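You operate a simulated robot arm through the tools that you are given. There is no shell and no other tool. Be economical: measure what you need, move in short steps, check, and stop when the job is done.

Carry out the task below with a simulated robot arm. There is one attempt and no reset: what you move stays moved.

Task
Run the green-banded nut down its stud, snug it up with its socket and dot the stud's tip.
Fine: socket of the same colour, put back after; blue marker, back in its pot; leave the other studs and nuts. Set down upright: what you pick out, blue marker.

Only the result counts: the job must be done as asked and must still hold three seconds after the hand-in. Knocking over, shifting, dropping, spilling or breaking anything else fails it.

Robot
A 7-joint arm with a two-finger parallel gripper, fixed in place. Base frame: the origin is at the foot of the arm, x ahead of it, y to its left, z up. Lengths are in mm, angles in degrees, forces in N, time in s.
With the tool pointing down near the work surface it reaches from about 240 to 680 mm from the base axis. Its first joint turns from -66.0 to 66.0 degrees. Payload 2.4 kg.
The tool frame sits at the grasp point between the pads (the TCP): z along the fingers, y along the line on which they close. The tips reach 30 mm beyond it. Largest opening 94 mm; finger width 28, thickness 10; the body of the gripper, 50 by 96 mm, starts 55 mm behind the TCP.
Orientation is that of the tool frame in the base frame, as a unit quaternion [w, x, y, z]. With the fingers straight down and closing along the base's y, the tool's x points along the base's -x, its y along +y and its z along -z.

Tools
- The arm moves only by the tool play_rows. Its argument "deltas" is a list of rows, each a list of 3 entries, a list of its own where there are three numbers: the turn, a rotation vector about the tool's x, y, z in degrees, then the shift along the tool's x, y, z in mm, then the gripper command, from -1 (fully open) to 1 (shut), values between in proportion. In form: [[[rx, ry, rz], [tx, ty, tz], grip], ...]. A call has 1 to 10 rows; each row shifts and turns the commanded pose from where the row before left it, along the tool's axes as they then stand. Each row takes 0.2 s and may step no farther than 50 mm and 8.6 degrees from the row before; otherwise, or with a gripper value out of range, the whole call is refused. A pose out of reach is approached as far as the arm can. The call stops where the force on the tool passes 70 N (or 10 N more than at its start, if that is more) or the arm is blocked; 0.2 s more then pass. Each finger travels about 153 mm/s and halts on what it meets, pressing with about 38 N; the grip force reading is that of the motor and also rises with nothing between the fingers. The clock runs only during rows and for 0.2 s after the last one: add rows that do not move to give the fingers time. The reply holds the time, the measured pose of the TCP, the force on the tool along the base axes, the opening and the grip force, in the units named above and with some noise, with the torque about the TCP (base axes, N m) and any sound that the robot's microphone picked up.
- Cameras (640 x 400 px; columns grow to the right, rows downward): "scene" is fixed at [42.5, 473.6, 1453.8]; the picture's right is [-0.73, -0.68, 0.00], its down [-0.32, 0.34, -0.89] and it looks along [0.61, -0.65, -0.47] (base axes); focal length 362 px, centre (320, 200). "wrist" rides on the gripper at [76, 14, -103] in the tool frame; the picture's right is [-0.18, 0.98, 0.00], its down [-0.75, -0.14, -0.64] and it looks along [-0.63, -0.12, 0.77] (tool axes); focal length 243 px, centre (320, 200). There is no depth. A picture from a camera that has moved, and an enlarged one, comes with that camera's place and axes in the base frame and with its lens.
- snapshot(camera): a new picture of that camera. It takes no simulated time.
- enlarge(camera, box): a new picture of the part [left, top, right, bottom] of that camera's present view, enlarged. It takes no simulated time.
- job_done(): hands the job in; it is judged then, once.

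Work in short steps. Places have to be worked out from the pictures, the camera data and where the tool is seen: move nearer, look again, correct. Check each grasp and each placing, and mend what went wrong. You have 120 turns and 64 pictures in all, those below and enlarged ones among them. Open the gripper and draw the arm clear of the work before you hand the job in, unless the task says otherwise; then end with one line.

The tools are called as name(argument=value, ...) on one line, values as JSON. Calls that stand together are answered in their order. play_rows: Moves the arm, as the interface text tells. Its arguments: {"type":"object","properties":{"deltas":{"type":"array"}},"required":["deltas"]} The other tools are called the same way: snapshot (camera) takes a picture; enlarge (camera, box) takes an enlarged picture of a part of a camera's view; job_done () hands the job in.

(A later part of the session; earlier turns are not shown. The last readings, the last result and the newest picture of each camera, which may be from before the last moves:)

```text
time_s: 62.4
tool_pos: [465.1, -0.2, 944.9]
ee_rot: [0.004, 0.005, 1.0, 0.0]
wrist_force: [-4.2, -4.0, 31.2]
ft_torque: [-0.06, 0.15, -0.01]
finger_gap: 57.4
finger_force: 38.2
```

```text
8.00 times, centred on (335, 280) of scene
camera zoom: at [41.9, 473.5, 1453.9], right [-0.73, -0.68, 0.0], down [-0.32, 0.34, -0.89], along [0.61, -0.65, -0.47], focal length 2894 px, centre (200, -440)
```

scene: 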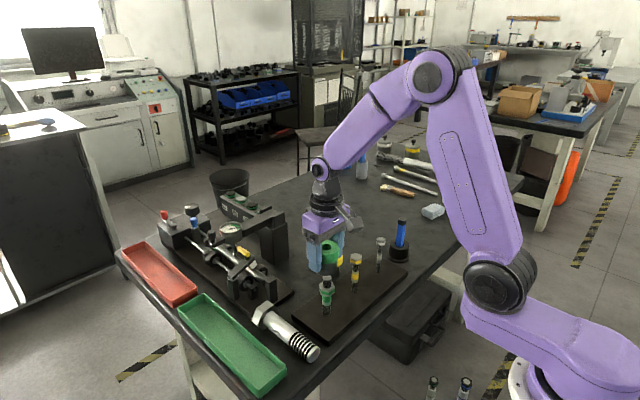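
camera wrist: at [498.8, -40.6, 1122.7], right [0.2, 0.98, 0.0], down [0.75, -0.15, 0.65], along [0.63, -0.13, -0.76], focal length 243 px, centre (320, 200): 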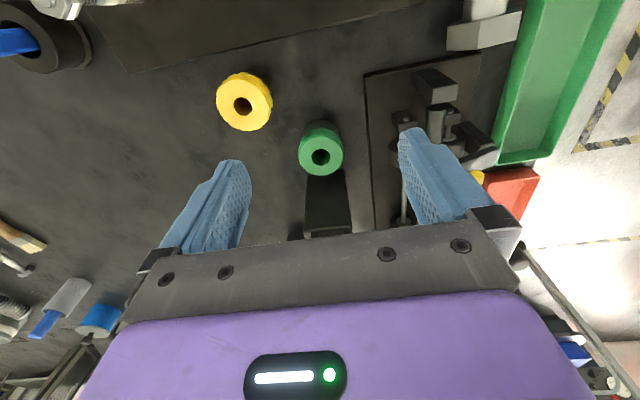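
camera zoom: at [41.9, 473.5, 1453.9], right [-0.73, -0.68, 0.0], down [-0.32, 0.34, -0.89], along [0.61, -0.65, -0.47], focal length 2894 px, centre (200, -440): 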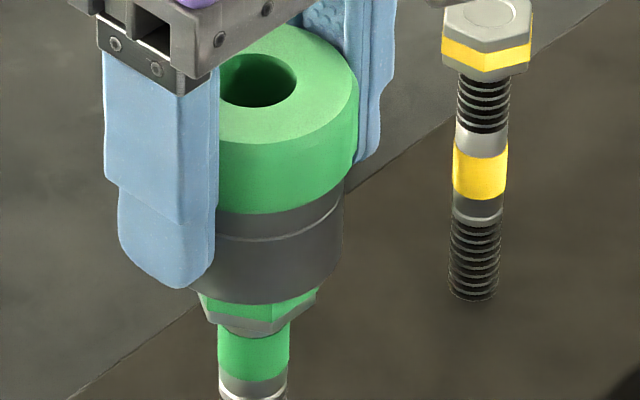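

Contact at 31 N on the nut's top, with the hexes not aligned yet. I ease off slightly and turn clockwise until it drops on.

play_rows(deltas=[[[0, 0, 6], [0, 0, -0.8], 1], [[0, 0, 6], [0, 0, 0], 1], [[0, 0, 6], [0, 0, 0], 1]])

play_rows(deltas=[[[0, 0, 6], [0, 0, 0], 1], [[0, 0, 6], [0, 0, 0], 1]])

```text
time_s: 63.2
tool_pos: [464.2, 1.3, 946.2]
ee_rot: [0.001, 0.162, 0.987, 0.0]
wrist_force: [0.9, 2.0, 4.4]
ft_torque: [0.02, -0.18, 0.03]
finger_gap: 56.9
finger_force: 38.0
```

```text
time_s: 63.8
tool_pos: [465.7, 0.5, 945.7]
ee_rot: [0.002, 0.266, 0.964, 0.0]
wrist_force: [-0.2, 1.2, 0.5]
ft_torque: [-0.03, -0.08, 0.03]
finger_gap: 56.9
finger_force: 37.9
```

The contact force fell. I press down a bit to test whether it drops on.

play_rows(deltas=[[[0, 0, 0], [0, 0, 1], 1], [[0, 0, 0], [0, 0, 1], 1]])

play_rows(deltas=[[[0, 0, 5], [0, 0, 0], 1], [[0, 0, 5], [0, 0, 0], 1]])

play_rows(deltas=[[[0, 0, 5], [0, 0, 0], 1], [[0, 0, 5], [0, 0, 0], 1]])

```text
time_s: 64.4
tool_pos: [465.5, 2.2, 943.9]
ee_rot: [0.003, 0.265, 0.964, -0.001]
wrist_force: [-9.5, 4.8, 32.6]
ft_torque: [-0.26, 0.14, -0.06]
finger_gap: 57.2
finger_force: 38.3
```

```text
time_s: 65.0
tool_pos: [465.0, 0.8, 942.3]
ee_rot: [0.002, 0.348, 0.937, 0.0]
wrist_force: [4.4, 0.6, -14.7]
ft_torque: [-0.03, -0.16, 0.15]
finger_gap: 56.8
finger_force: 37.9
```

```text
time_s: 65.6
tool_pos: [463.6, 0.1, 943.5]
ee_rot: [0.001, 0.431, 0.902, 0.0]
wrist_force: [3.7, -3.2, -21.6]
ft_torque: [-0.12, -0.12, 0.23]
finger_gap: 57.1
finger_force: 37.7
```

The force turned downward while turning, so the socket seems engaged and following the nut. I look.

enlarge(camera="scene", box=[310, 255, 360, 305])

```text
8.00 times, centred on (335, 280) of scene
camera zoom: at [42.9, 473.5, 1453.9], right [-0.73, -0.68, 0.0], down [-0.32, 0.34, -0.89], along [0.61, -0.65, -0.47], focal length 2894 px, centre (200, -440)
```

zoom: 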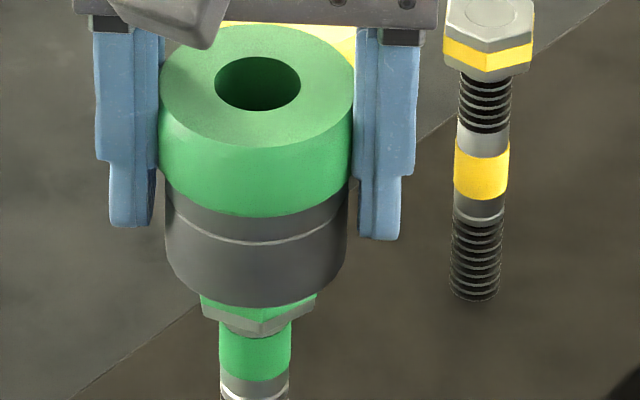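

I press down a little to check the engagement depth.

play_rows(deltas=[[[0, 0, 0], [0, 0, 1.5], 1], [[0, 0, 0], [0, 0, 1.5], 1]])

play_rows(deltas=[[[0, 0, 0], [0, 0, 1.5], 1]])

```text
time_s: 66.2
tool_pos: [464.9, 0.2, 941.3]
ee_rot: [0.002, 0.43, 0.903, 0.002]
wrist_force: [-3.7, -4.9, 1.7]
ft_torque: [-0.22, 0.25, 0.12]
finger_gap: 56.8
finger_force: 38.5
```

```text
time_s: 66.6
tool_pos: [464.1, 1.0, 938.8]
ee_rot: [0.004, 0.429, 0.903, 0.001]
wrist_force: [-4.8, -7.8, 1.6]
ft_torque: [-0.31, 0.17, 0.07]
finger_gap: 57.1
finger_force: 38.2
```

It slides down freely, so the hexes are aligned. I continue to the stop.

play_rows(deltas=[[[0, 0, 0], [0, 0, 1.5], 1], [[0, 0, 0], [0, 0, 1.5], 1], [[0, 0, 0], [0, 0, 1.5], 1]])

play_rows(deltas=[[[0, 0, 0], [0, 0, 1.5], 1], [[0, 0, 0], [0, 0, 1.5], 1], [[0, 0, 0], [0, 0, 1.5], 1]])

enlarge(camera="scene", box=[310, 255, 360, 305])

```text
time_s: 67.4
tool_pos: [465.3, 0.6, 934.6]
ee_rot: [0.003, 0.428, 0.904, 0.0]
wrist_force: [-1.4, -8.6, -0.1]
ft_torque: [-0.33, 0.07, 0.07]
finger_gap: 57.2
finger_force: 38.6
```

```text
time_s: 68.2
tool_pos: [464.3, 0.4, 928.9]
ee_rot: [0.002, 0.428, 0.904, 0.001]
wrist_force: [-1.8, -7.0, 0.2]
ft_torque: [-0.23, 0.08, 0.08]
finger_gap: 56.8
finger_force: 37.8
```

```text
8.00 times, centred on (335, 280) of scene
camera zoom: at [42.4, 473.4, 1453.9], right [-0.73, -0.68, 0.0], down [-0.32, 0.34, -0.89], along [0.61, -0.65, -0.47], focal length 2894 px, centre (200, -440)
```

zoom: 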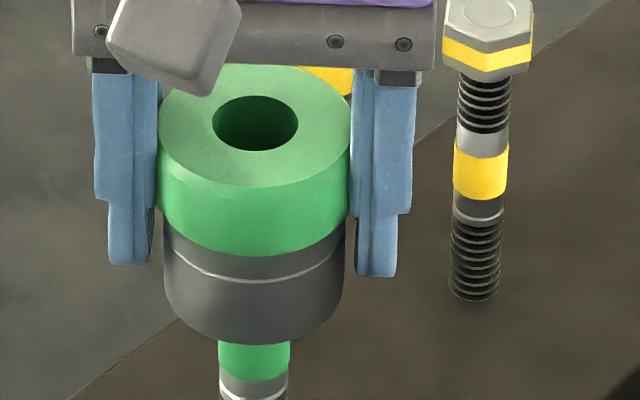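

The socket fully covers the nut. Now I snug it clockwise in small steps, watching the z torque.

play_rows(deltas=[[[0, 0, 5], [0, 0, 0], 1], [[0, 0, 5], [0, 0, 0], 1]])

play_rows(deltas=[[[0, 0, 5], [0, 0, 0], 1], [[0, 0, 5], [0, 0, 0], 1]])

play_rows(deltas=[[[0, 0, 5], [0, 0, 0], 1], [[0, 0, 5], [0, 0, 0], 1]])

```text
time_s: 68.8
tool_pos: [464.8, -0.5, 929.6]
ee_rot: [0.002, 0.507, 0.862, 0.0]
wrist_force: [-1.6, -8.3, -3.8]
ft_torque: [-0.21, 0.01, 0.26]
finger_gap: 57.2
finger_force: 37.9
```

```text
time_s: 69.4
tool_pos: [465.2, -0.4, 929.1]
ee_rot: [0.003, 0.581, 0.814, 0.001]
wrist_force: [-2.7, -8.8, -7.7]
ft_torque: [-0.22, 0.03, 0.29]
finger_gap: 57.2
finger_force: 38.0
```

```text
time_s: 70.0
tool_pos: [465.7, 0.5, 929.9]
ee_rot: [0.002, 0.649, 0.761, 0.0]
wrist_force: [-4.3, -8.9, -9.8]
ft_torque: [-0.27, 0.11, 0.31]
finger_gap: 57.0
finger_force: 37.4
```

Torque is rising slowly. I continue.

play_rows(deltas=[[[0, 0, 6], [0, 0, 0.1], 1], [[0, 0, 6], [0, 0, 0.1], 1], [[0, 0, 6], [0, 0, 0.1], 1]])

play_rows(deltas=[[[0, 0, 6], [0, 0, 0.1], 1], [[0, 0, 6], [0, 0, 0.1], 1], [[0, 0, 6], [0, 0, 0.1], 1]])

play_rows(deltas=[[[0, 0, 6], [0, 0, 0.1], 1], [[0, 0, 6], [0, 0, 0.1], 1], [[0, 0, 6], [0, 0, 0.1], 1]])

```text
time_s: 70.8
tool_pos: [465.1, -0.1, 929.0]
ee_rot: [0.001, 0.761, 0.649, 0.0]
wrist_force: [-11.3, -10.2, 6.0]
ft_torque: [-0.3, 0.25, 0.4]
finger_gap: 57.8
finger_force: 38.3
```

```text
time_s: 71.6
tool_pos: [466.8, 2.0, 928.2]
ee_rot: [0.002, 0.852, 0.524, 0.003]
wrist_force: [-6.4, -0.9, 2.3]
ft_torque: [0.01, 0.17, 0.26]
finger_gap: 57.4
finger_force: 38.2
```

```text
time_s: 72.4
tool_pos: [465.7, 0.6, 929.3]
ee_rot: [0.001, 0.924, 0.382, 0.003]
wrist_force: [-0.3, -1.9, -0.5]
ft_torque: [-0.03, 0.02, 0.26]
finger_gap: 57.9
finger_force: 38.3
```

The torque levelled at about 0.26. I look at whether the socket sank further.

enlarge(camera="scene", box=[310, 255, 360, 305])

```text
8.00 times, centred on (335, 280) of scene
camera zoom: at [42.5, 473.6, 1453.9], right [-0.73, -0.68, 0.0], down [-0.32, 0.34, -0.89], along [0.61, -0.65, -0.47], focal length 2894 px, centre (200, -440)
```

zoom: 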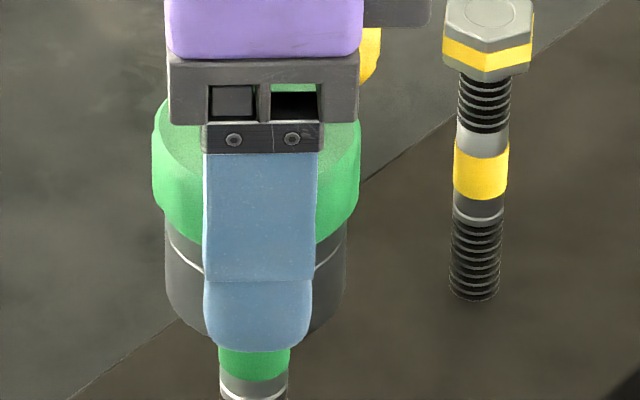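

I check with the wrist view whether the socket turned with the fingers or slipped.

enlarge(camera="wrist", box=[220, 80, 420, 240])

```text
2.50 times, centred on (320, 160) of wrist
camera zoom: at [529.4, 45.2, 1032.2], right [0.56, -0.83, 0.0], down [-0.64, -0.43, 0.64], along [-0.52, -0.36, -0.77], focal length 606 px, centre (320, 300)
```

zoom: 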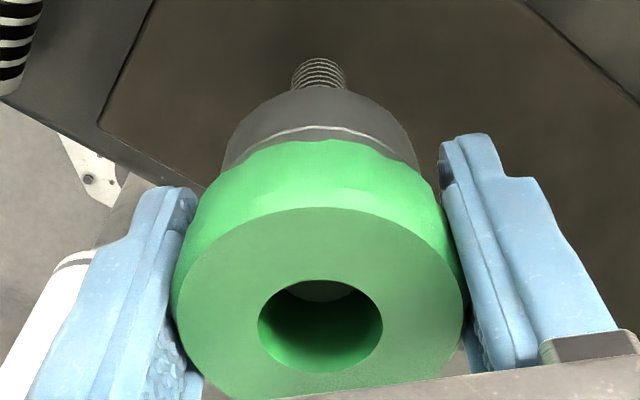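

The ring seems to have rotated relative to the fingers, so the grip probably slipped at about 0.4 N·m. I regrip and do another snug stroke with closer readings.

play_rows(deltas=[[[0, 0, 0], [0, 0, 0], -0.5], [[0, 0, 0], [0, 0, 0], -0.5], [[0, 0, -8.5], [0, 0, 0], -0.5], [[0, 0, -8.5], [0, 0, 0], -0.5], [[0, 0, -8.5], [0, 0, 0], -0.5], [[0, 0, -8.5], [0, 0, 0], -0.5], [[0, 0, -8.5], [0, 0, 0], -0.5], [[0, 0, -8.5], [0, 0, 0], -0.5], [[0, 0, -8.5], [0, 0, 0], -0.5]])

enlarge(camera="wrist", box=[220, 80, 420, 240])

enlarge(camera="scene", box=[310, 255, 360, 305])

```text
time_s: 74.4
tool_pos: [465.9, 0.0, 928.6]
ee_rot: [0.003, 0.608, 0.794, 0.001]
wrist_force: [0.0, -0.1, -0.5]
ft_torque: [0.0, -0.05, -0.01]
finger_gap: 70.6
finger_force: 0.1
```

```text
2.50 times, centred on (320, 160) of wrist
camera zoom: at [459.2, 78.6, 1032.1], right [1.0, 0.08, 0.01], down [0.06, -0.76, 0.64], along [0.05, -0.64, -0.77], focal length 606 px, centre (320, 300)
```

zoom: 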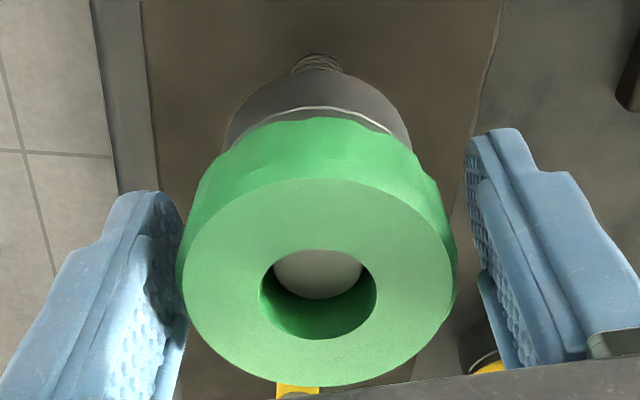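

```text
8.00 times, centred on (335, 280) of scene
camera zoom: at [42.5, 473.6, 1453.8], right [-0.73, -0.68, 0.0], down [-0.32, 0.34, -0.89], along [0.61, -0.65, -0.47], focal length 2894 px, centre (200, -440)
```

zoom: 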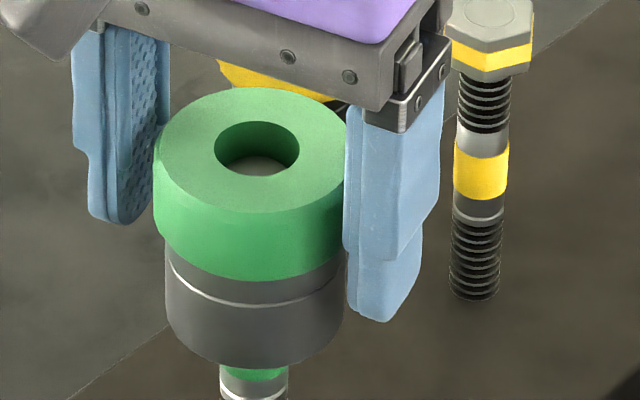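

On release the socket dropped ~6 mm to its full seat. I lower to match, regrip and snug again.

play_rows(deltas=[[[0, 0, 0], [0, 0, 5], -0.5], [[0, 0, 0], [0, 0, 0], 1], [[0, 0, 0], [0, 0, 0], 1], [[0, 0, 5], [0, 0, 0], 1], [[0, 0, 5], [0, 0, 0], 1]])

play_rows(deltas=[[[0, 0, 5], [0, 0, 0], 1], [[0, 0, 5], [0, 0, 0], 1]])

play_rows(deltas=[[[0, 0, 5], [0, 0, 0], 1], [[0, 0, 5], [0, 0, 0], 1]])

play_rows(deltas=[[[0, 0, 5], [0, 0, 0], 1], [[0, 0, 5], [0, 0, 0], 1]])

```text
time_s: 75.6
tool_pos: [465.5, 0.5, 922.8]
ee_rot: [0.002, 0.679, 0.735, 0.0]
wrist_force: [-3.9, -5.4, 4.8]
ft_torque: [-0.1, 0.04, 0.18]
finger_gap: 57.1
finger_force: 38.1
```

```text
time_s: 76.2
tool_pos: [465.8, 0.1, 922.8]
ee_rot: [0.002, 0.74, 0.672, 0.002]
wrist_force: [-3.3, -6.2, 0.0]
ft_torque: [-0.21, 0.06, 0.27]
finger_gap: 57.4
finger_force: 38.3
```

```text
time_s: 76.8
tool_pos: [465.2, 0.8, 923.3]
ee_rot: [0.003, 0.796, 0.605, 0.001]
wrist_force: [-1.8, -8.6, -3.8]
ft_torque: [-0.24, 0.02, 0.29]
finger_gap: 57.3
finger_force: 38.5
```

```text
time_s: 77.4
tool_pos: [465.6, 0.7, 923.5]
ee_rot: [0.002, 0.846, 0.533, 0.002]
wrist_force: [-1.6, -6.6, -3.2]
ft_torque: [-0.25, 0.09, 0.22]
finger_gap: 57.3
finger_force: 38.6
```

To tell whether the socket turned or slipped, I release, go back to the same yaw as the last picture and compare.

play_rows(deltas=[[[0, 0, 0], [0, 0, 0], -0.5], [[0, 0, 0], [0, 0, 0], -0.5], [[0, 0, -8], [0, 0, -1], -0.5], [[0, 0, -8], [0, 0, -1], -0.5], [[0, 0, -8], [0, 0, -1], -0.5], [[0, 0, -8], [0, 0, -1], -0.5], [[0, 0, -8], [0, 0, -1], -0.5], [[0, 0, 0], [0, 0, 0], -0.5]])

enlarge(camera="wrist", box=[220, 80, 420, 240])

```text
time_s: 79.2
tool_pos: [465.7, 0.7, 929.9]
ee_rot: [0.003, 0.61, 0.793, 0.001]
wrist_force: [-0.7, 0.4, 0.3]
ft_torque: [0.03, 0.0, -0.01]
finger_gap: 70.6
finger_force: 0.1
```

```text
2.50 times, centred on (320, 160) of wrist
camera zoom: at [459.3, 78.9, 1031.7], right [1.0, 0.08, 0.01], down [0.05, -0.76, 0.64], along [0.05, -0.64, -0.77], focal length 606 px, centre (320, 300)
```

zoom: 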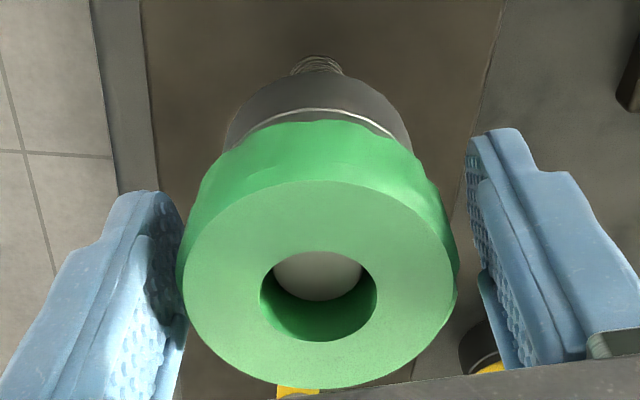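

The pattern is nearly unchanged: the socket hardly moved and the fingers slipped, so the nut is tight at ~0.3–0.4 N·m. I do one more snug stroke at a different ring phase to make sure of the peak torque.

play_rows(deltas=[[[0, 0, -8.5], [0, 0, 3], -0.5], [[0, 0, -8.5], [0, 0, 3], -0.5], [[0, 0, -3], [0, 0, 0], -0.5], [[0, 0, 0], [0, 0, 0], 1], [[0, 0, 0], [0, 0, 0], 1], [[0, 0, 4], [0, 0, 0], 1]])

play_rows(deltas=[[[0, 0, 8.5], [0, 0, 0], 1], [[0, 0, 8.5], [0, 0, 0], 1]])

play_rows(deltas=[[[0, 0, 8.5], [0, 0, 0], 1], [[0, 0, 8.5], [0, 0, 0], 1]])

play_rows(deltas=[[[0, 0, 8.5], [0, 0, 0], 1], [[0, 0, 8.5], [0, 0, 0], 1]])

```text
time_s: 80.6
tool_pos: [464.3, 1.4, 923.2]
ee_rot: [0.002, 0.494, 0.869, 0.0]
wrist_force: [-5.5, -4.3, 1.7]
ft_torque: [-0.1, 0.06, 0.11]
finger_gap: 57.6
finger_force: 38.7
```

```text
time_s: 81.2
tool_pos: [466.0, 0.5, 924.0]
ee_rot: [0.002, 0.618, 0.786, 0.001]
wrist_force: [-7.1, -2.7, 0.8]
ft_torque: [-0.26, 0.23, 0.19]
finger_gap: 57.4
finger_force: 38.2
```

```text
time_s: 81.8
tool_pos: [466.1, 0.4, 923.4]
ee_rot: [0.002, 0.728, 0.686, 0.001]
wrist_force: [-7.5, -10.1, 0.3]
ft_torque: [-0.12, 0.17, 0.18]
finger_gap: 57.1
finger_force: 38.0
```

```text
time_s: 82.4
tool_pos: [465.2, 1.4, 922.9]
ee_rot: [0.002, 0.821, 0.571, 0.003]
wrist_force: [-6.8, -4.3, 0.8]
ft_torque: [-0.04, 0.21, 0.25]
finger_gap: 57.4
finger_force: 38.0
```

I still want certainty about slip versus turning, so I back off 25°, regrip, photograph, then turn 25° and photograph again.

play_rows(deltas=[[[0, 0, 0], [0, 0, 0], -0.5], [[0, 0, 0], [0, 0, 0], -0.5], [[0, 0, -8.5], [0, 0, 0], -0.5], [[0, 0, -8.5], [0, 0, 0], -0.5], [[0, 0, -8], [0, 0, 0], -0.5], [[0, 0, 0], [0, 0, 0], 1], [[0, 0, 0], [0, 0, 0], 1]])

enlarge(camera="wrist", box=[240, 100, 400, 200])

play_rows(deltas=[[[0, 0, 8.5], [0, 0, 0], 1], [[0, 0, 8.5], [0, 0, 0], 1], [[0, 0, 8], [0, 0, 0], 1]])

enlarge(camera="wrist", box=[240, 100, 400, 200])

```text
time_s: 84.0
tool_pos: [465.1, 1.2, 923.4]
ee_rot: [0.002, 0.676, 0.737, 0.001]
wrist_force: [-0.1, -0.5, -0.2]
ft_torque: [-0.05, 0.0, 0.0]
finger_gap: 57.4
finger_force: 38.5
```

```text
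4.00 times, centred on (320, 150) of wrist
camera zoom: at [472.5, 78.0, 1026.5], right [0.99, -0.1, 0.01], down [-0.08, -0.76, 0.64], along [-0.06, -0.64, -0.77], focal length 970 px, centre (320, 400)
```

zoom: 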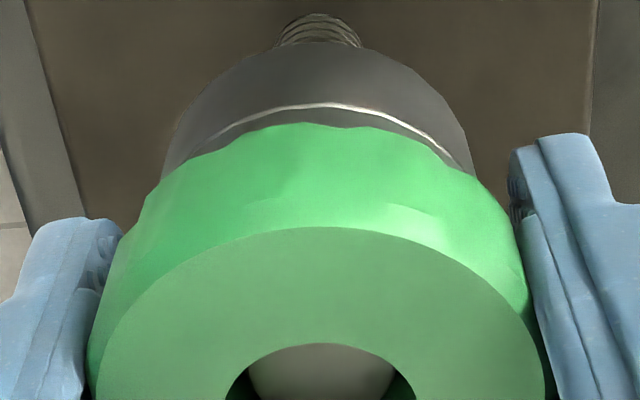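

```text
time_s: 84.8
tool_pos: [464.8, 0.2, 923.7]
ee_rot: [0.003, 0.822, 0.57, 0.002]
wrist_force: [-6.2, -5.9, 5.2]
ft_torque: [-0.14, 0.1, 0.23]
finger_gap: 57.0
finger_force: 38.5
```

```text
4.00 times, centred on (320, 150) of wrist
camera zoom: at [505.0, 67.1, 1026.5], right [0.86, -0.52, 0.0], down [-0.4, -0.66, 0.64], along [-0.33, -0.55, -0.77], focal length 970 px, centre (320, 400)
```

zoom: 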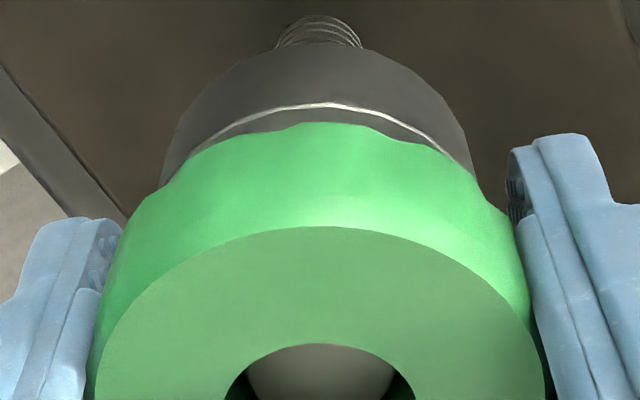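

The ring shifted about 17° relative to the fingers, so the fingers slip while the nut holds: it is snug to the grip's limit. I lift the socket straight off.

play_rows(deltas=[[[0, 0, -3], [0, 0, 0], 1], [[0, 0, 0], [0, 0, -5], 1], [[0, 0, 0], [0, 0, -10], 1], [[0, 0, 0], [0, 0, -15], 1], [[0, 0, 0], [0, 0, -25], 1], [[0, 0, 0], [0, 0, -25], 1]])

enlarge(camera="scene", box=[310, 255, 374, 319])

```text
time_s: 86.2
tool_pos: [465.8, 0.6, 1004.5]
ee_rot: [0.002, 0.805, 0.594, 0.002]
wrist_force: [0.1, 0.3, -2.7]
ft_torque: [0.0, -0.02, 0.01]
finger_gap: 56.9
finger_force: 38.0
```

```text
6.25 times, centred on (342, 287) of scene
camera zoom: at [42.5, 473.6, 1453.8], right [-0.73, -0.68, 0.0], down [-0.32, 0.34, -0.89], along [0.61, -0.65, -0.47], focal length 2261 px, centre (182, -344)
```

zoom: 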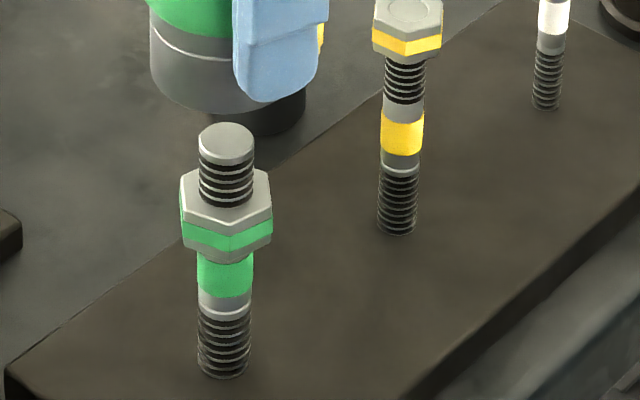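

The nut sits tight on the green band and turned about 16° further with the socket. Now I return the socket: rotate back to yaw ≈0 and go over its place.

play_rows(deltas=[[[0, 0, -8.5], [0, 0, 0], 1], [[0, 0, -8.5], [0, 0, 0], 1], [[0, 0, -8.5], [0, 0, 0], 1], [[0, 0, -8.5], [0, 0, 0], 1], [[0, 0, -8.5], [0, 0, 0], 1], [[0, 0, -8.5], [0, 0, 0], 1], [[0, 0, -8.5], [0, 0, 0], 1], [[0, 0, -8.5], [0, 0, 0], 1], [[0, 0, -8.5], [0, 0, 0], 1], [[0, 0, -8.5], [0, 0, 0], 1]])

play_rows(deltas=[[[0, 0, -8.5], [0, 0, 0], 1], [[0, 0, -8.5], [0, 0, 0], 1], [[0, 0, -5], [0, 0, 0], 1], [[0, 0, 0], [-46, -18, 0], 1], [[0, 0, 0], [-46, -18, 0], 1], [[0, 0, 0], [-46, -18, 0], 1], [[0, 0, 0], [-46, -17, 0], 1], [[0, 0, 0], [0, 0, 0], 1]])

play_rows(deltas=[[[0, 0, 0], [0, 0, 0], 1]])

```text
time_s: 88.4
tool_pos: [466.5, -0.1, 1003.7]
ee_rot: [0.003, 0.191, 0.982, 0.0]
wrist_force: [-0.4, -0.8, -2.2]
ft_torque: [0.02, 0.0, 0.0]
finger_gap: 56.8
finger_force: 37.4
```

```text
time_s: 90.2
tool_pos: [649.0, -68.7, 1003.7]
ee_rot: [0.002, 0.002, 1.0, -0.001]
wrist_force: [0.2, 0.2, -4.3]
ft_torque: [-0.02, -0.01, 0.05]
finger_gap: 57.2
finger_force: 37.6
```

```text
time_s: 90.6
tool_pos: [649.4, -68.8, 1004.6]
ee_rot: [0.003, 0.001, 1.0, 0.0]
wrist_force: [-0.1, -0.2, -2.6]
ft_torque: [0.01, 0.0, 0.0]
finger_gap: 57.0
finger_force: 38.4
```

I correct y by -2 and lower to just above the table.

play_rows(deltas=[[[0, 0, 0], [-0.3, -2, 0], 1], [[0, 0, 0], [0, 0, 45], 1], [[0, 0, 0], [0, 0, 45], 1], [[0, 0, 0], [0, 0, 40], 1], [[0, 0, 0], [0, 0, 20], 1], [[0, 0, 0], [0, 0, 0], 1]])

play_rows(deltas=[[[0, 0, 0], [0, 0, 1.5], 1], [[0, 0, 0], [0, 0, 1.5], 1], [[0, 0, 0], [0, 0, 1.5], 1]])

```text
time_s: 92.0
tool_pos: [651.0, -72.6, 854.0]
ee_rot: [0.003, 0.001, 1.0, -0.001]
wrist_force: [0.3, -0.3, -2.7]
ft_torque: [-0.03, -0.02, 0.04]
finger_gap: 57.2
finger_force: 37.5
```

```text
time_s: 92.8
tool_pos: [650.5, -73.2, 848.5]
ee_rot: [0.002, 0.002, 1.0, -0.001]
wrist_force: [0.0, 0.1, -3.5]
ft_torque: [0.0, -0.01, 0.03]
finger_gap: 57.2
finger_force: 38.2
```

Not down yet. I shift y by +1.5 and lower gently to contact.

play_rows(deltas=[[[0, 0, 0], [0.5, 1.5, 0.5], 1], [[0, 0, 0], [0, 0, 0.7], 1], [[0, 0, 0], [0, 0, 0.7], 1]])

play_rows(deltas=[[[0, 0, 0], [0, 0, 0.7], 1], [[0, 0, 0], [0, 0, 0.7], 1]])

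```text
time_s: 93.6
tool_pos: [650.8, -70.4, 846.7]
ee_rot: [0.003, 0.002, 1.0, -0.001]
wrist_force: [0.2, -0.5, -3.6]
ft_torque: [0.01, 0.02, 0.03]
finger_gap: 56.9
finger_force: 37.7
```

```text
time_s: 94.2
tool_pos: [649.3, -71.8, 845.0]
ee_rot: [0.003, 0.002, 1.0, -0.001]
wrist_force: [0.5, -0.5, -2.3]
ft_torque: [0.02, -0.02, 0.02]
finger_gap: 57.1
finger_force: 38.0
```

Still hanging, so I lower further in small steps.

play_rows(deltas=[[[0, 0, 0], [0, 0, 0.7], 1], [[0, 0, 0], [0, 0, 0.7], 1]])

play_rows(deltas=[[[0, 0, 0], [0, 0, 0.7], 1], [[0, 0, 0], [0, 0, 0.7], 1]])

enlarge(camera="scene", box=[260, 220, 340, 300])

```text
time_s: 94.8
tool_pos: [649.5, -72.7, 844.8]
ee_rot: [0.003, 0.002, 1.0, -0.001]
wrist_force: [0.4, 0.0, -2.4]
ft_torque: [-0.01, 0.02, 0.01]
finger_gap: 56.9
finger_force: 37.8
```

```text
time_s: 95.4
tool_pos: [649.4, -71.6, 844.7]
ee_rot: [0.003, 0.003, 1.0, -0.001]
wrist_force: [-1.6, 1.1, 2.5]
ft_torque: [0.07, 0.17, 0.04]
finger_gap: 57.3
finger_force: 38.2
```

```text
5.00 times, centred on (300, 260) of scene
camera zoom: at [42.4, 473.6, 1453.8], right [-0.73, -0.68, 0.0], down [-0.32, 0.34, -0.89], along [0.61, -0.65, -0.47], focal length 1809 px, centre (420, -100)
```

zoom: 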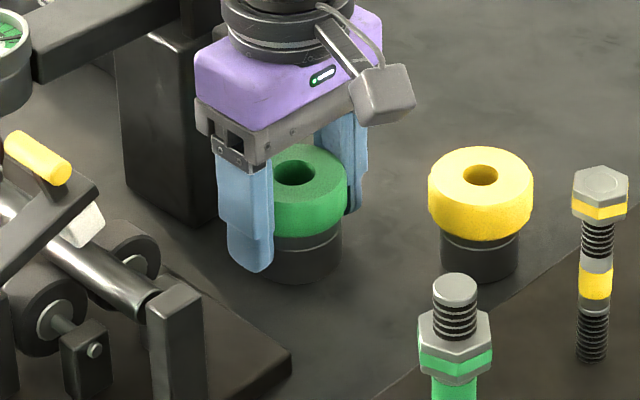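

Contact with the table (+5 N change). I open slowly and lift straight up.

play_rows(deltas=[[[0, 0, 0], [0, 0, 0], 0], [[0, 0, 0], [0, 0, 0], -0.5], [[0, 0, 0], [0, 0, 0], -1], [[0, 0, 0], [0, 0, -20], -1], [[0, 0, 0], [0, 0, -45], -1], [[0, 0, 0], [0, 0, -45], -1], [[0, 0, 0], [0, 0, -45], -1]])

snapshot(camera="scene")

snapshot(camera="wrist")

```text
time_s: 97.0
tool_pos: [648.8, -68.3, 999.9]
ee_rot: [0.002, 0.002, 1.0, 0.0]
wrist_force: [0.7, 1.0, 0.3]
ft_torque: [0.02, -0.01, 0.02]
finger_gap: 94.2
finger_force: 0.1
```

```text
22 pictures are left
```

scene: 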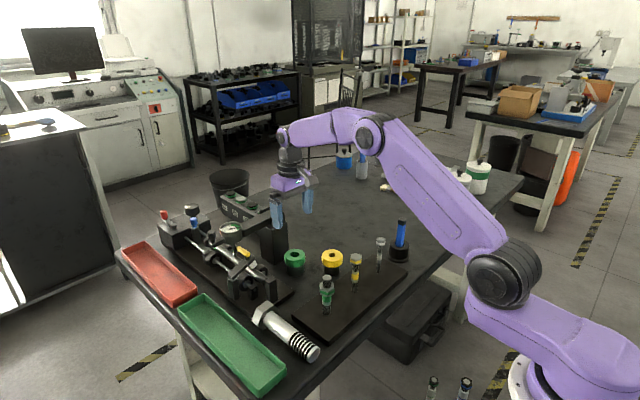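

```text
21 pictures are left
camera wrist: at [571.5, -54.4, 1102.2], right [0.19, 0.98, 0.0], down [0.75, -0.14, 0.65], along [0.63, -0.12, -0.76], focal length 243 px, centre (320, 200)
```

wrist: 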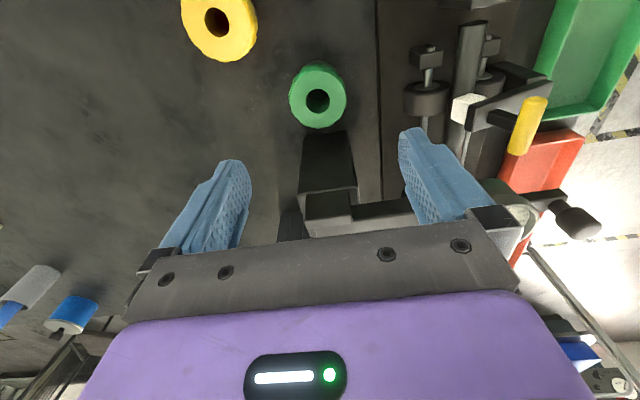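

The socket is back at its place. Now the marker, whose pot I estimate near (470,-330) with the top at z≈925. I move over to look.

play_rows(deltas=[[[0, 0, 0], [27.7, -29, -6], -1], [[0, 0, 0], [27.7, -29, -6], -1], [[0, 0, 0], [27.7, -29, -6], -1], [[0, 0, 0], [27.7, -29, -6], -1], [[0, 0, 0], [27.7, -29, -6], -1], [[0, 0, 0], [27.7, -29, -6], -1], [[0, 0, 0], [27.7, -29, -6], -1], [[0, 0, 0], [27.7, -29, -6], -1], [[0, 0, 0], [27.7, -29, -6], -1], [[0, 0, 0], [0, 0, 0], -1]])

enlarge(camera="wrist", box=[220, 100, 420, 240])

enlarge(camera="scene", box=[370, 205, 430, 275])

```text
time_s: 99.2
tool_pos: [397.6, -330.6, 1051.7]
ee_rot: [0.003, 0.001, 1.0, 0.0]
wrist_force: [-0.2, -0.4, -0.4]
ft_torque: [0.0, -0.01, 0.02]
finger_gap: 94.0
finger_force: 0.1
```

```text
2.86 times, centred on (320, 170) of wrist
camera zoom: at [321.2, -315.9, 1152.9], right [0.19, 0.98, 0.0], down [0.75, -0.14, 0.65], along [0.63, -0.12, -0.76], focal length 693 px, centre (320, 286)
```

zoom: 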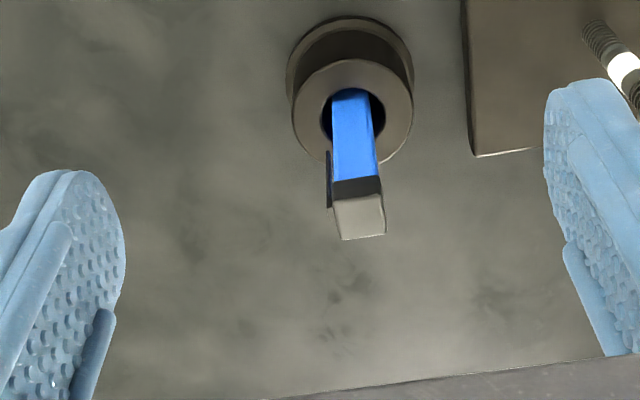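

```text
5.71 times, centred on (400, 240) of scene
camera zoom: at [42.5, 473.6, 1453.8], right [-0.73, -0.68, 0.0], down [-0.32, 0.34, -0.89], along [0.61, -0.65, -0.47], focal length 2067 px, centre (-137, -29)
```

zoom: 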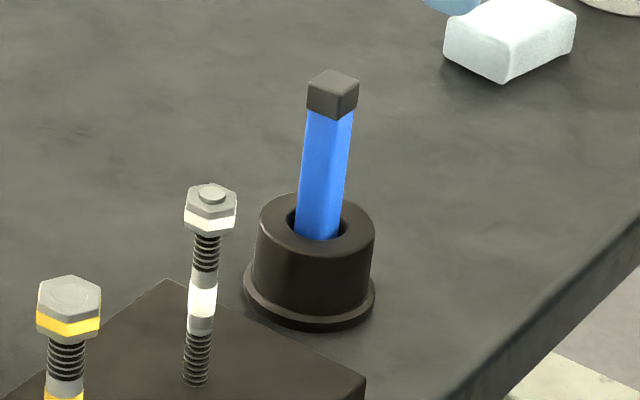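

The marker is a square prism (~19 mm), nearly upright, centred at (478.8,-329.6) with its top at 924. It has a dark clip on the -y face, so I grip the x faces with yaw ≈92°.

play_rows(deltas=[[[0, 0, 0], [-41, 0.5, 0], -1], [[0, 0, 0], [-40, 0.5, 0], -1], [[0, 0, 8.5], [0, 0, 0], -1], [[0, 0, 8.5], [0, 0, 0], -1], [[0, 0, 8.5], [0, 0, 0], -1], [[0, 0, 8.5], [0, 0, 0], -1], [[0, 0, 8.5], [0, 0, 0], -1], [[0, 0, 8.5], [0, 0, 0], -1], [[0, 0, 8.5], [0, 0, 0], -1], [[0, 0, 8.5], [0, 0, 0], -1]])

play_rows(deltas=[[[0, 0, 8.5], [0, 0, 0], -1], [[0, 0, 8.5], [0, 0, 0], -1], [[0, 0, 7], [0, 0, 0], -1], [[0, 0, 0], [0, 0, 40], -1], [[0, 0, 0], [0, 0, 30], -1], [[0, 0, 0], [0, 0, 0], -1]])

enlarge(camera="wrist", box=[200, 90, 440, 250])

```text
time_s: 101.4
tool_pos: [479.4, -329.3, 1052.2]
ee_rot: [0.003, 0.563, 0.827, 0.0]
wrist_force: [0.2, 0.8, -0.2]
ft_torque: [0.02, -0.01, -0.01]
finger_gap: 94.1
finger_force: 0.2
```

```text
time_s: 102.8
tool_pos: [478.9, -330.0, 981.2]
ee_rot: [0.003, 0.721, 0.693, 0.001]
wrist_force: [0.1, 0.1, -0.2]
ft_torque: [-0.02, -0.01, 0.02]
finger_gap: 94.1
finger_force: 0.1
```

```text
2.50 times, centred on (320, 170) of wrist
camera zoom: at [495.6, -254.0, 1084.1], right [0.97, -0.22, 0.01], down [-0.17, -0.75, 0.64], along [-0.14, -0.63, -0.77], focal length 606 px, centre (320, 275)
```

zoom: 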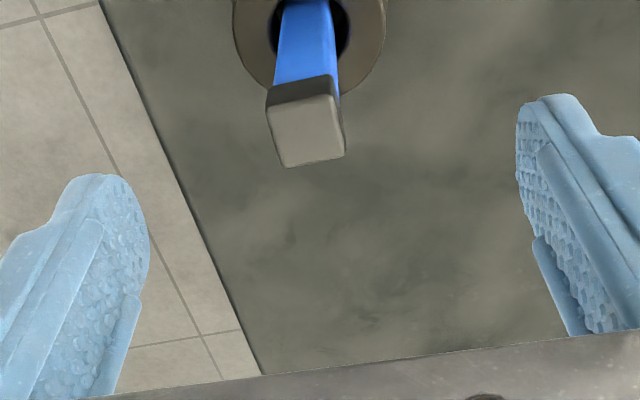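

From this side the marker is ~4 mm toward -x of the finger centre, and its yaw matches. I correct and descend to TCP z≈888, then close.

play_rows(deltas=[[[0, 0, 0], [0, -4, 0], -1], [[0, 0, 0], [0, 0, 45], -1], [[0, 0, 0], [0, 0, 30], -1], [[0, 0, 0], [0, 0, 18], -1], [[0, 0, 0], [0, 0, 0], 0.2], [[0, 0, 0], [0, 0, 0], 1], [[0, 0, 0], [0, 0, 0], 1]])

enlarge(camera="wrist", box=[200, 90, 440, 250])

```text
time_s: 104.4
tool_pos: [475.6, -331.5, 888.8]
ee_rot: [0.002, 0.721, 0.693, 0.001]
wrist_force: [-0.2, -0.1, -0.1]
ft_torque: [0.01, 0.01, 0.0]
finger_gap: 18.3
finger_force: 38.1
```

```text
2.50 times, centred on (320, 170) of wrist
camera zoom: at [493.0, -255.2, 992.1], right [0.98, -0.22, 0.01], down [-0.17, -0.75, 0.64], along [-0.14, -0.63, -0.77], focal length 606 px, centre (320, 275)
```

zoom: 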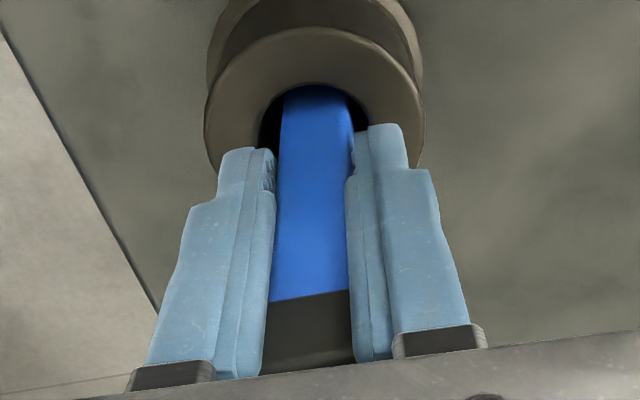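

It is gripped at 18.3 mm. I lift straight up 150 mm and inspect the tip.

play_rows(deltas=[[[0, 0, 0], [0, 0, -15], 1], [[0, 0, 0], [0, 0, -30], 1], [[0, 0, 0], [0, 0, -45], 1], [[0, 0, 0], [0, 0, -45], 1], [[0, 0, 0], [0, 0, -15], 1], [[0, 0, 0], [0, 0, 0], 1]])

enlarge(camera="scene", box=[370, 180, 430, 250])

```text
time_s: 105.8
tool_pos: [475.0, -331.6, 1039.9]
ee_rot: [0.002, 0.721, 0.693, 0.001]
wrist_force: [0.2, 1.2, -0.2]
ft_torque: [0.01, 0.02, 0.04]
finger_gap: 18.3
finger_force: 38.0
```

```text
5.71 times, centred on (400, 215) of scene
camera zoom: at [42.5, 473.6, 1453.8], right [-0.73, -0.68, 0.0], down [-0.32, 0.34, -0.89], along [0.61, -0.65, -0.47], focal length 2067 px, centre (-137, 114)
```

zoom: 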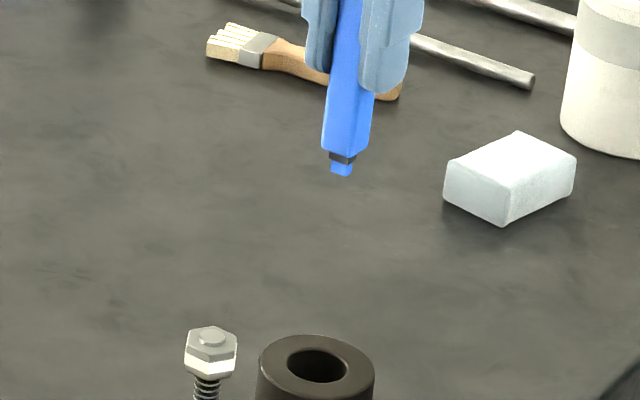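

The nib is at about TCP+(1.5,2.5,-84). I carry the marker over the green stud, with the nib ~40 mm above its tip.

play_rows(deltas=[[[0, 0, 0], [41.1, -3.1, -2], 1], [[0, 0, 0], [41.1, -3.1, -2], 1], [[0, 0, 0], [41.1, -3.1, -2], 1], [[0, 0, 0], [41.1, -3.1, -2], 1], [[0, 0, 0], [41.1, -3.1, 0], 1], [[0, 0, 0], [41.1, -3.1, 0], 1], [[0, 0, 0], [41.1, -3.1, 0], 1], [[0, 0, 0], [41.1, -3.1, 0], 1], [[0, 0, 0], [0, 0, 0], 1], [[0, 0, 0], [0, 0, 0], 1]])

enlarge(camera="scene", box=[300, 220, 370, 300])

enlarge(camera="wrist", box=[240, 70, 400, 190])

```text
time_s: 108.0
tool_pos: [461.5, -0.4, 1046.6]
ee_rot: [0.002, 0.721, 0.693, 0.001]
wrist_force: [-0.4, 0.0, -0.6]
ft_torque: [-0.02, 0.03, 0.01]
finger_gap: 17.9
finger_force: 37.7
```

```text
5.00 times, centred on (335, 260) of scene
camera zoom: at [42.5, 473.6, 1453.8], right [-0.73, -0.68, 0.0], down [-0.32, 0.34, -0.89], along [0.61, -0.65, -0.47], focal length 1809 px, centre (245, -100)
```

zoom: 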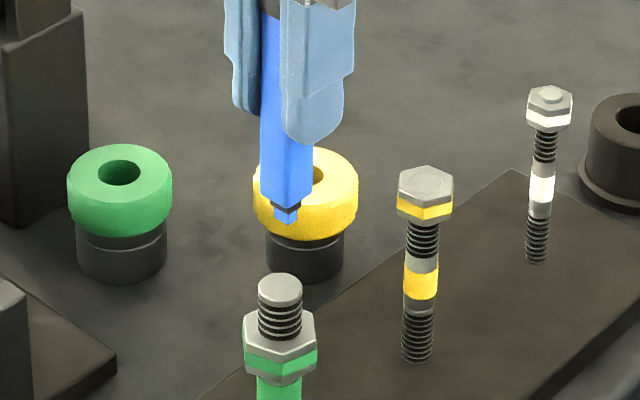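

```text
3.33 times, centred on (320, 130) of wrist
camera zoom: at [479.1, 76.1, 1149.6], right [0.98, -0.22, 0.01], down [-0.17, -0.75, 0.64], along [-0.14, -0.63, -0.77], focal length 809 px, centre (320, 433)
```

zoom: 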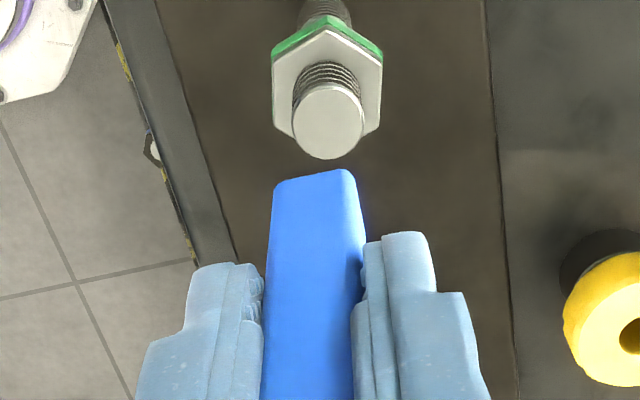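

The nib is ~2.5 mm short in x and 0.8 mm in y relative to the stud centre. I correct and lower to just above the tip.

play_rows(deltas=[[[0, 0, 0], [0.9, 2.5, 0], 1], [[0, 0, 0], [0, 0, 15], 1], [[0, 0, 0], [0, 0, 10], 1], [[0, 0, 0], [0, 0, 5], 1], [[0, 0, 0], [0, 0, 0], 1]])

enlarge(camera="scene", box=[310, 250, 360, 300])

```text
time_s: 109.2
tool_pos: [463.7, -0.3, 1016.0]
ee_rot: [0.002, 0.72, 0.694, 0.001]
wrist_force: [-0.6, -0.1, -0.2]
ft_torque: [0.02, -0.03, -0.03]
finger_gap: 17.4
finger_force: 37.9
```

```text
8.00 times, centred on (335, 275) of scene
camera zoom: at [42.5, 473.6, 1453.8], right [-0.73, -0.68, 0.0], down [-0.32, 0.34, -0.89], along [0.61, -0.65, -0.47], focal length 2894 px, centre (200, -400)
```

zoom: 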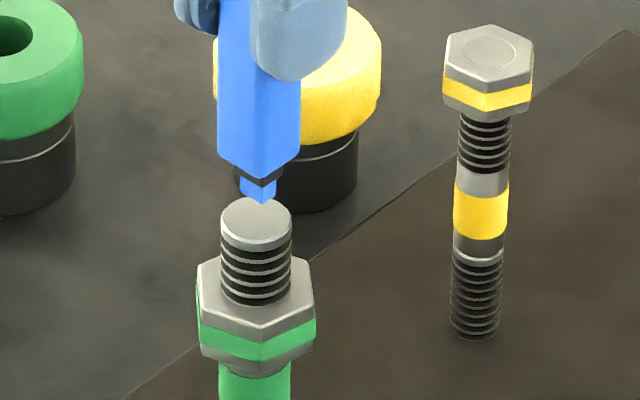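

The nib is ~7 mm above the tip and about 1.5 mm right in the image. I nudge and lower to a gentle touch.

play_rows(deltas=[[[0, 0, 0], [0.8, 0.8, 3], 1], [[0, 0, 0], [0, 0, 2], 1], [[0, 0, 0], [0, 0, 0.7], 1], [[0, 0, 0], [0, 0, 0.7], 1]])

play_rows(deltas=[[[0, 0, 0], [0, 0, 0.5], 1], [[0, 0, 0], [0, 0, 0.5], 1]])

```text
time_s: 110.2
tool_pos: [465.6, 1.4, 1009.9]
ee_rot: [0.002, 0.721, 0.693, 0.0]
wrist_force: [-0.1, 0.2, -0.7]
ft_torque: [0.02, -0.02, 0.01]
finger_gap: 17.5
finger_force: 37.7
```

```text
time_s: 110.8
tool_pos: [466.7, 0.4, 1009.6]
ee_rot: [0.002, 0.721, 0.693, 0.001]
wrist_force: [0.8, -0.9, -0.9]
ft_torque: [-0.02, 0.0, -0.01]
finger_gap: 17.3
finger_force: 38.1
```

No contact yet, so I continue in half-millimetre steps.

play_rows(deltas=[[[0, 0, 0], [0, 0, 0.5], 1], [[0, 0, 0], [0, 0, 0.5], 1]])

play_rows(deltas=[[[0, 0, 0], [0, 0, 0.5], 1], [[0, 0, 0], [0, 0, 0.5], 1]])

enlarge(camera="scene", box=[310, 250, 360, 300])

```text
time_s: 111.4
tool_pos: [466.5, 2.3, 1009.0]
ee_rot: [0.003, 0.72, 0.694, 0.002]
wrist_force: [0.0, 0.1, -1.3]
ft_torque: [0.01, 0.0, 0.04]
finger_gap: 17.3
finger_force: 38.2
```

```text
time_s: 112.0
tool_pos: [467.0, 1.3, 1008.3]
ee_rot: [0.002, 0.721, 0.693, 0.001]
wrist_force: [-3.2, 1.7, 11.7]
ft_torque: [0.12, 0.29, 0.03]
finger_gap: 17.2
finger_force: 37.7
```

```text
8.00 times, centred on (335, 275) of scene
camera zoom: at [42.2, 473.7, 1453.8], right [-0.73, -0.68, 0.0], down [-0.32, 0.34, -0.89], along [0.61, -0.65, -0.47], focal length 2894 px, centre (200, -400)
```

zoom: 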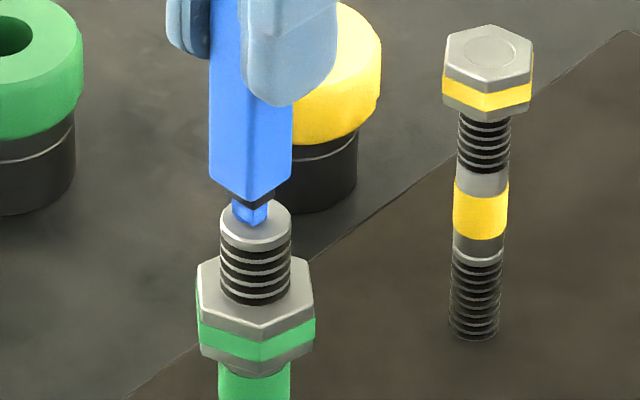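

Touching at ~12 N, near the tip's centre. I lift off and check the dot.

play_rows(deltas=[[[0, 0, 0], [0, 0, 0], 1], [[0, 0, 0], [0, 0, -8], 1], [[0, 0, 0], [0, 0, -25], 1], [[0, 0, 0], [0, 0, -10], 1]])

enlarge(camera="scene", box=[310, 240, 360, 300])

```text
time_s: 113.0
tool_pos: [466.2, 1.1, 1049.8]
ee_rot: [0.003, 0.721, 0.693, 0.001]
wrist_force: [-0.3, 1.1, -1.2]
ft_torque: [-0.01, 0.01, 0.03]
finger_gap: 17.0
finger_force: 37.8
```

```text
6.67 times, centred on (335, 270) of scene
camera zoom: at [42.5, 473.6, 1453.8], right [-0.73, -0.68, 0.0], down [-0.32, 0.34, -0.89], along [0.61, -0.65, -0.47], focal length 2412 px, centre (220, -267)
```

zoom: 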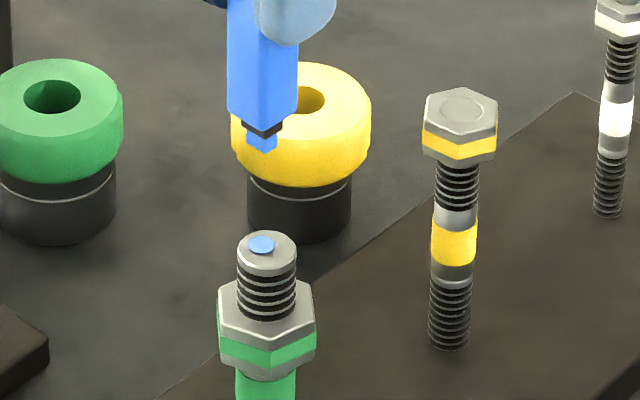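

The blue dot is on the stud's tip. I carry the marker back over its pot by reversing the moves.

play_rows(deltas=[[[0, 0, 0], [-41.3, 2.7, 0], 1], [[0, 0, 0], [-41.3, 2.7, 0], 1], [[0, 0, 0], [-41.3, 2.7, 0], 1], [[0, 0, 0], [-41.3, 2.7, 0], 1], [[0, 0, 0], [-41.3, 2.7, 0], 1], [[0, 0, 0], [-41.3, 2.7, 0], 1], [[0, 0, 0], [-41.3, 2.7, 0], 1], [[0, 0, 0], [-41.4, 2.6, 0], 1], [[0, 0, 0], [0, 0, 0], 1], [[0, 0, 0], [0, 0, 0], 1]])

play_rows(deltas=[[[0, 0, 0], [0, 0, 0], 1]])

enlarge(camera="wrist", box=[240, 70, 400, 190])

enlarge(camera="scene", box=[370, 190, 430, 270])

```text
time_s: 115.2
tool_pos: [474.0, -329.6, 1052.6]
ee_rot: [0.002, 0.721, 0.693, 0.001]
wrist_force: [0.1, 0.2, -1.1]
ft_torque: [-0.03, 0.0, 0.0]
finger_gap: 17.2
finger_force: 38.2
```

```text
time_s: 115.6
tool_pos: [473.3, -329.3, 1051.5]
ee_rot: [0.002, 0.721, 0.693, 0.002]
wrist_force: [0.1, 0.7, -0.5]
ft_torque: [-0.01, 0.01, 0.02]
finger_gap: 17.1
finger_force: 38.4
```

```text
3.33 times, centred on (320, 130) of wrist
camera zoom: at [491.1, -253.3, 1154.7], right [0.98, -0.22, 0.01], down [-0.17, -0.75, 0.64], along [-0.14, -0.63, -0.77], focal length 809 px, centre (320, 433)
```

zoom: 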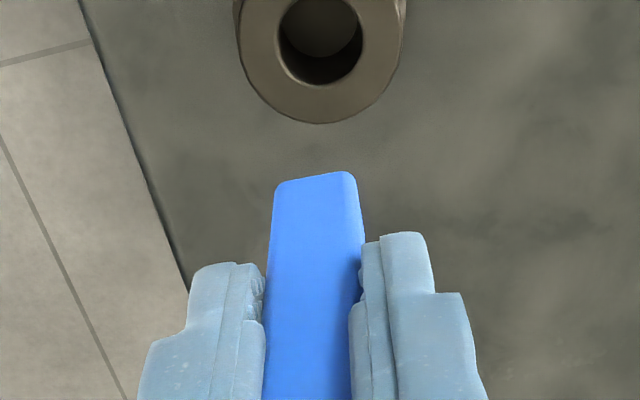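

```text
5.00 times, centred on (400, 230) of scene
camera zoom: at [42.5, 473.6, 1453.8], right [-0.73, -0.68, 0.0], down [-0.32, 0.34, -0.89], along [0.61, -0.65, -0.47], focal length 1809 px, centre (-80, 50)
```

zoom: 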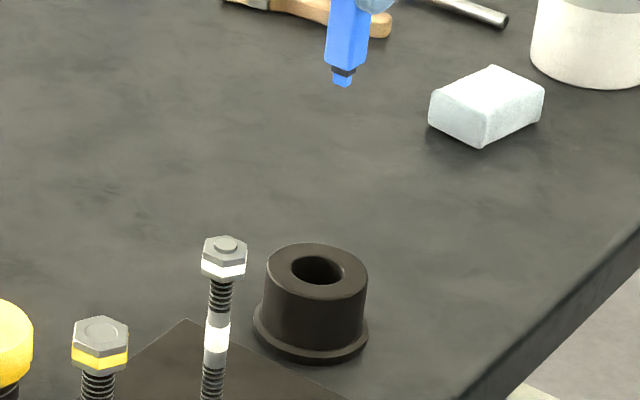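

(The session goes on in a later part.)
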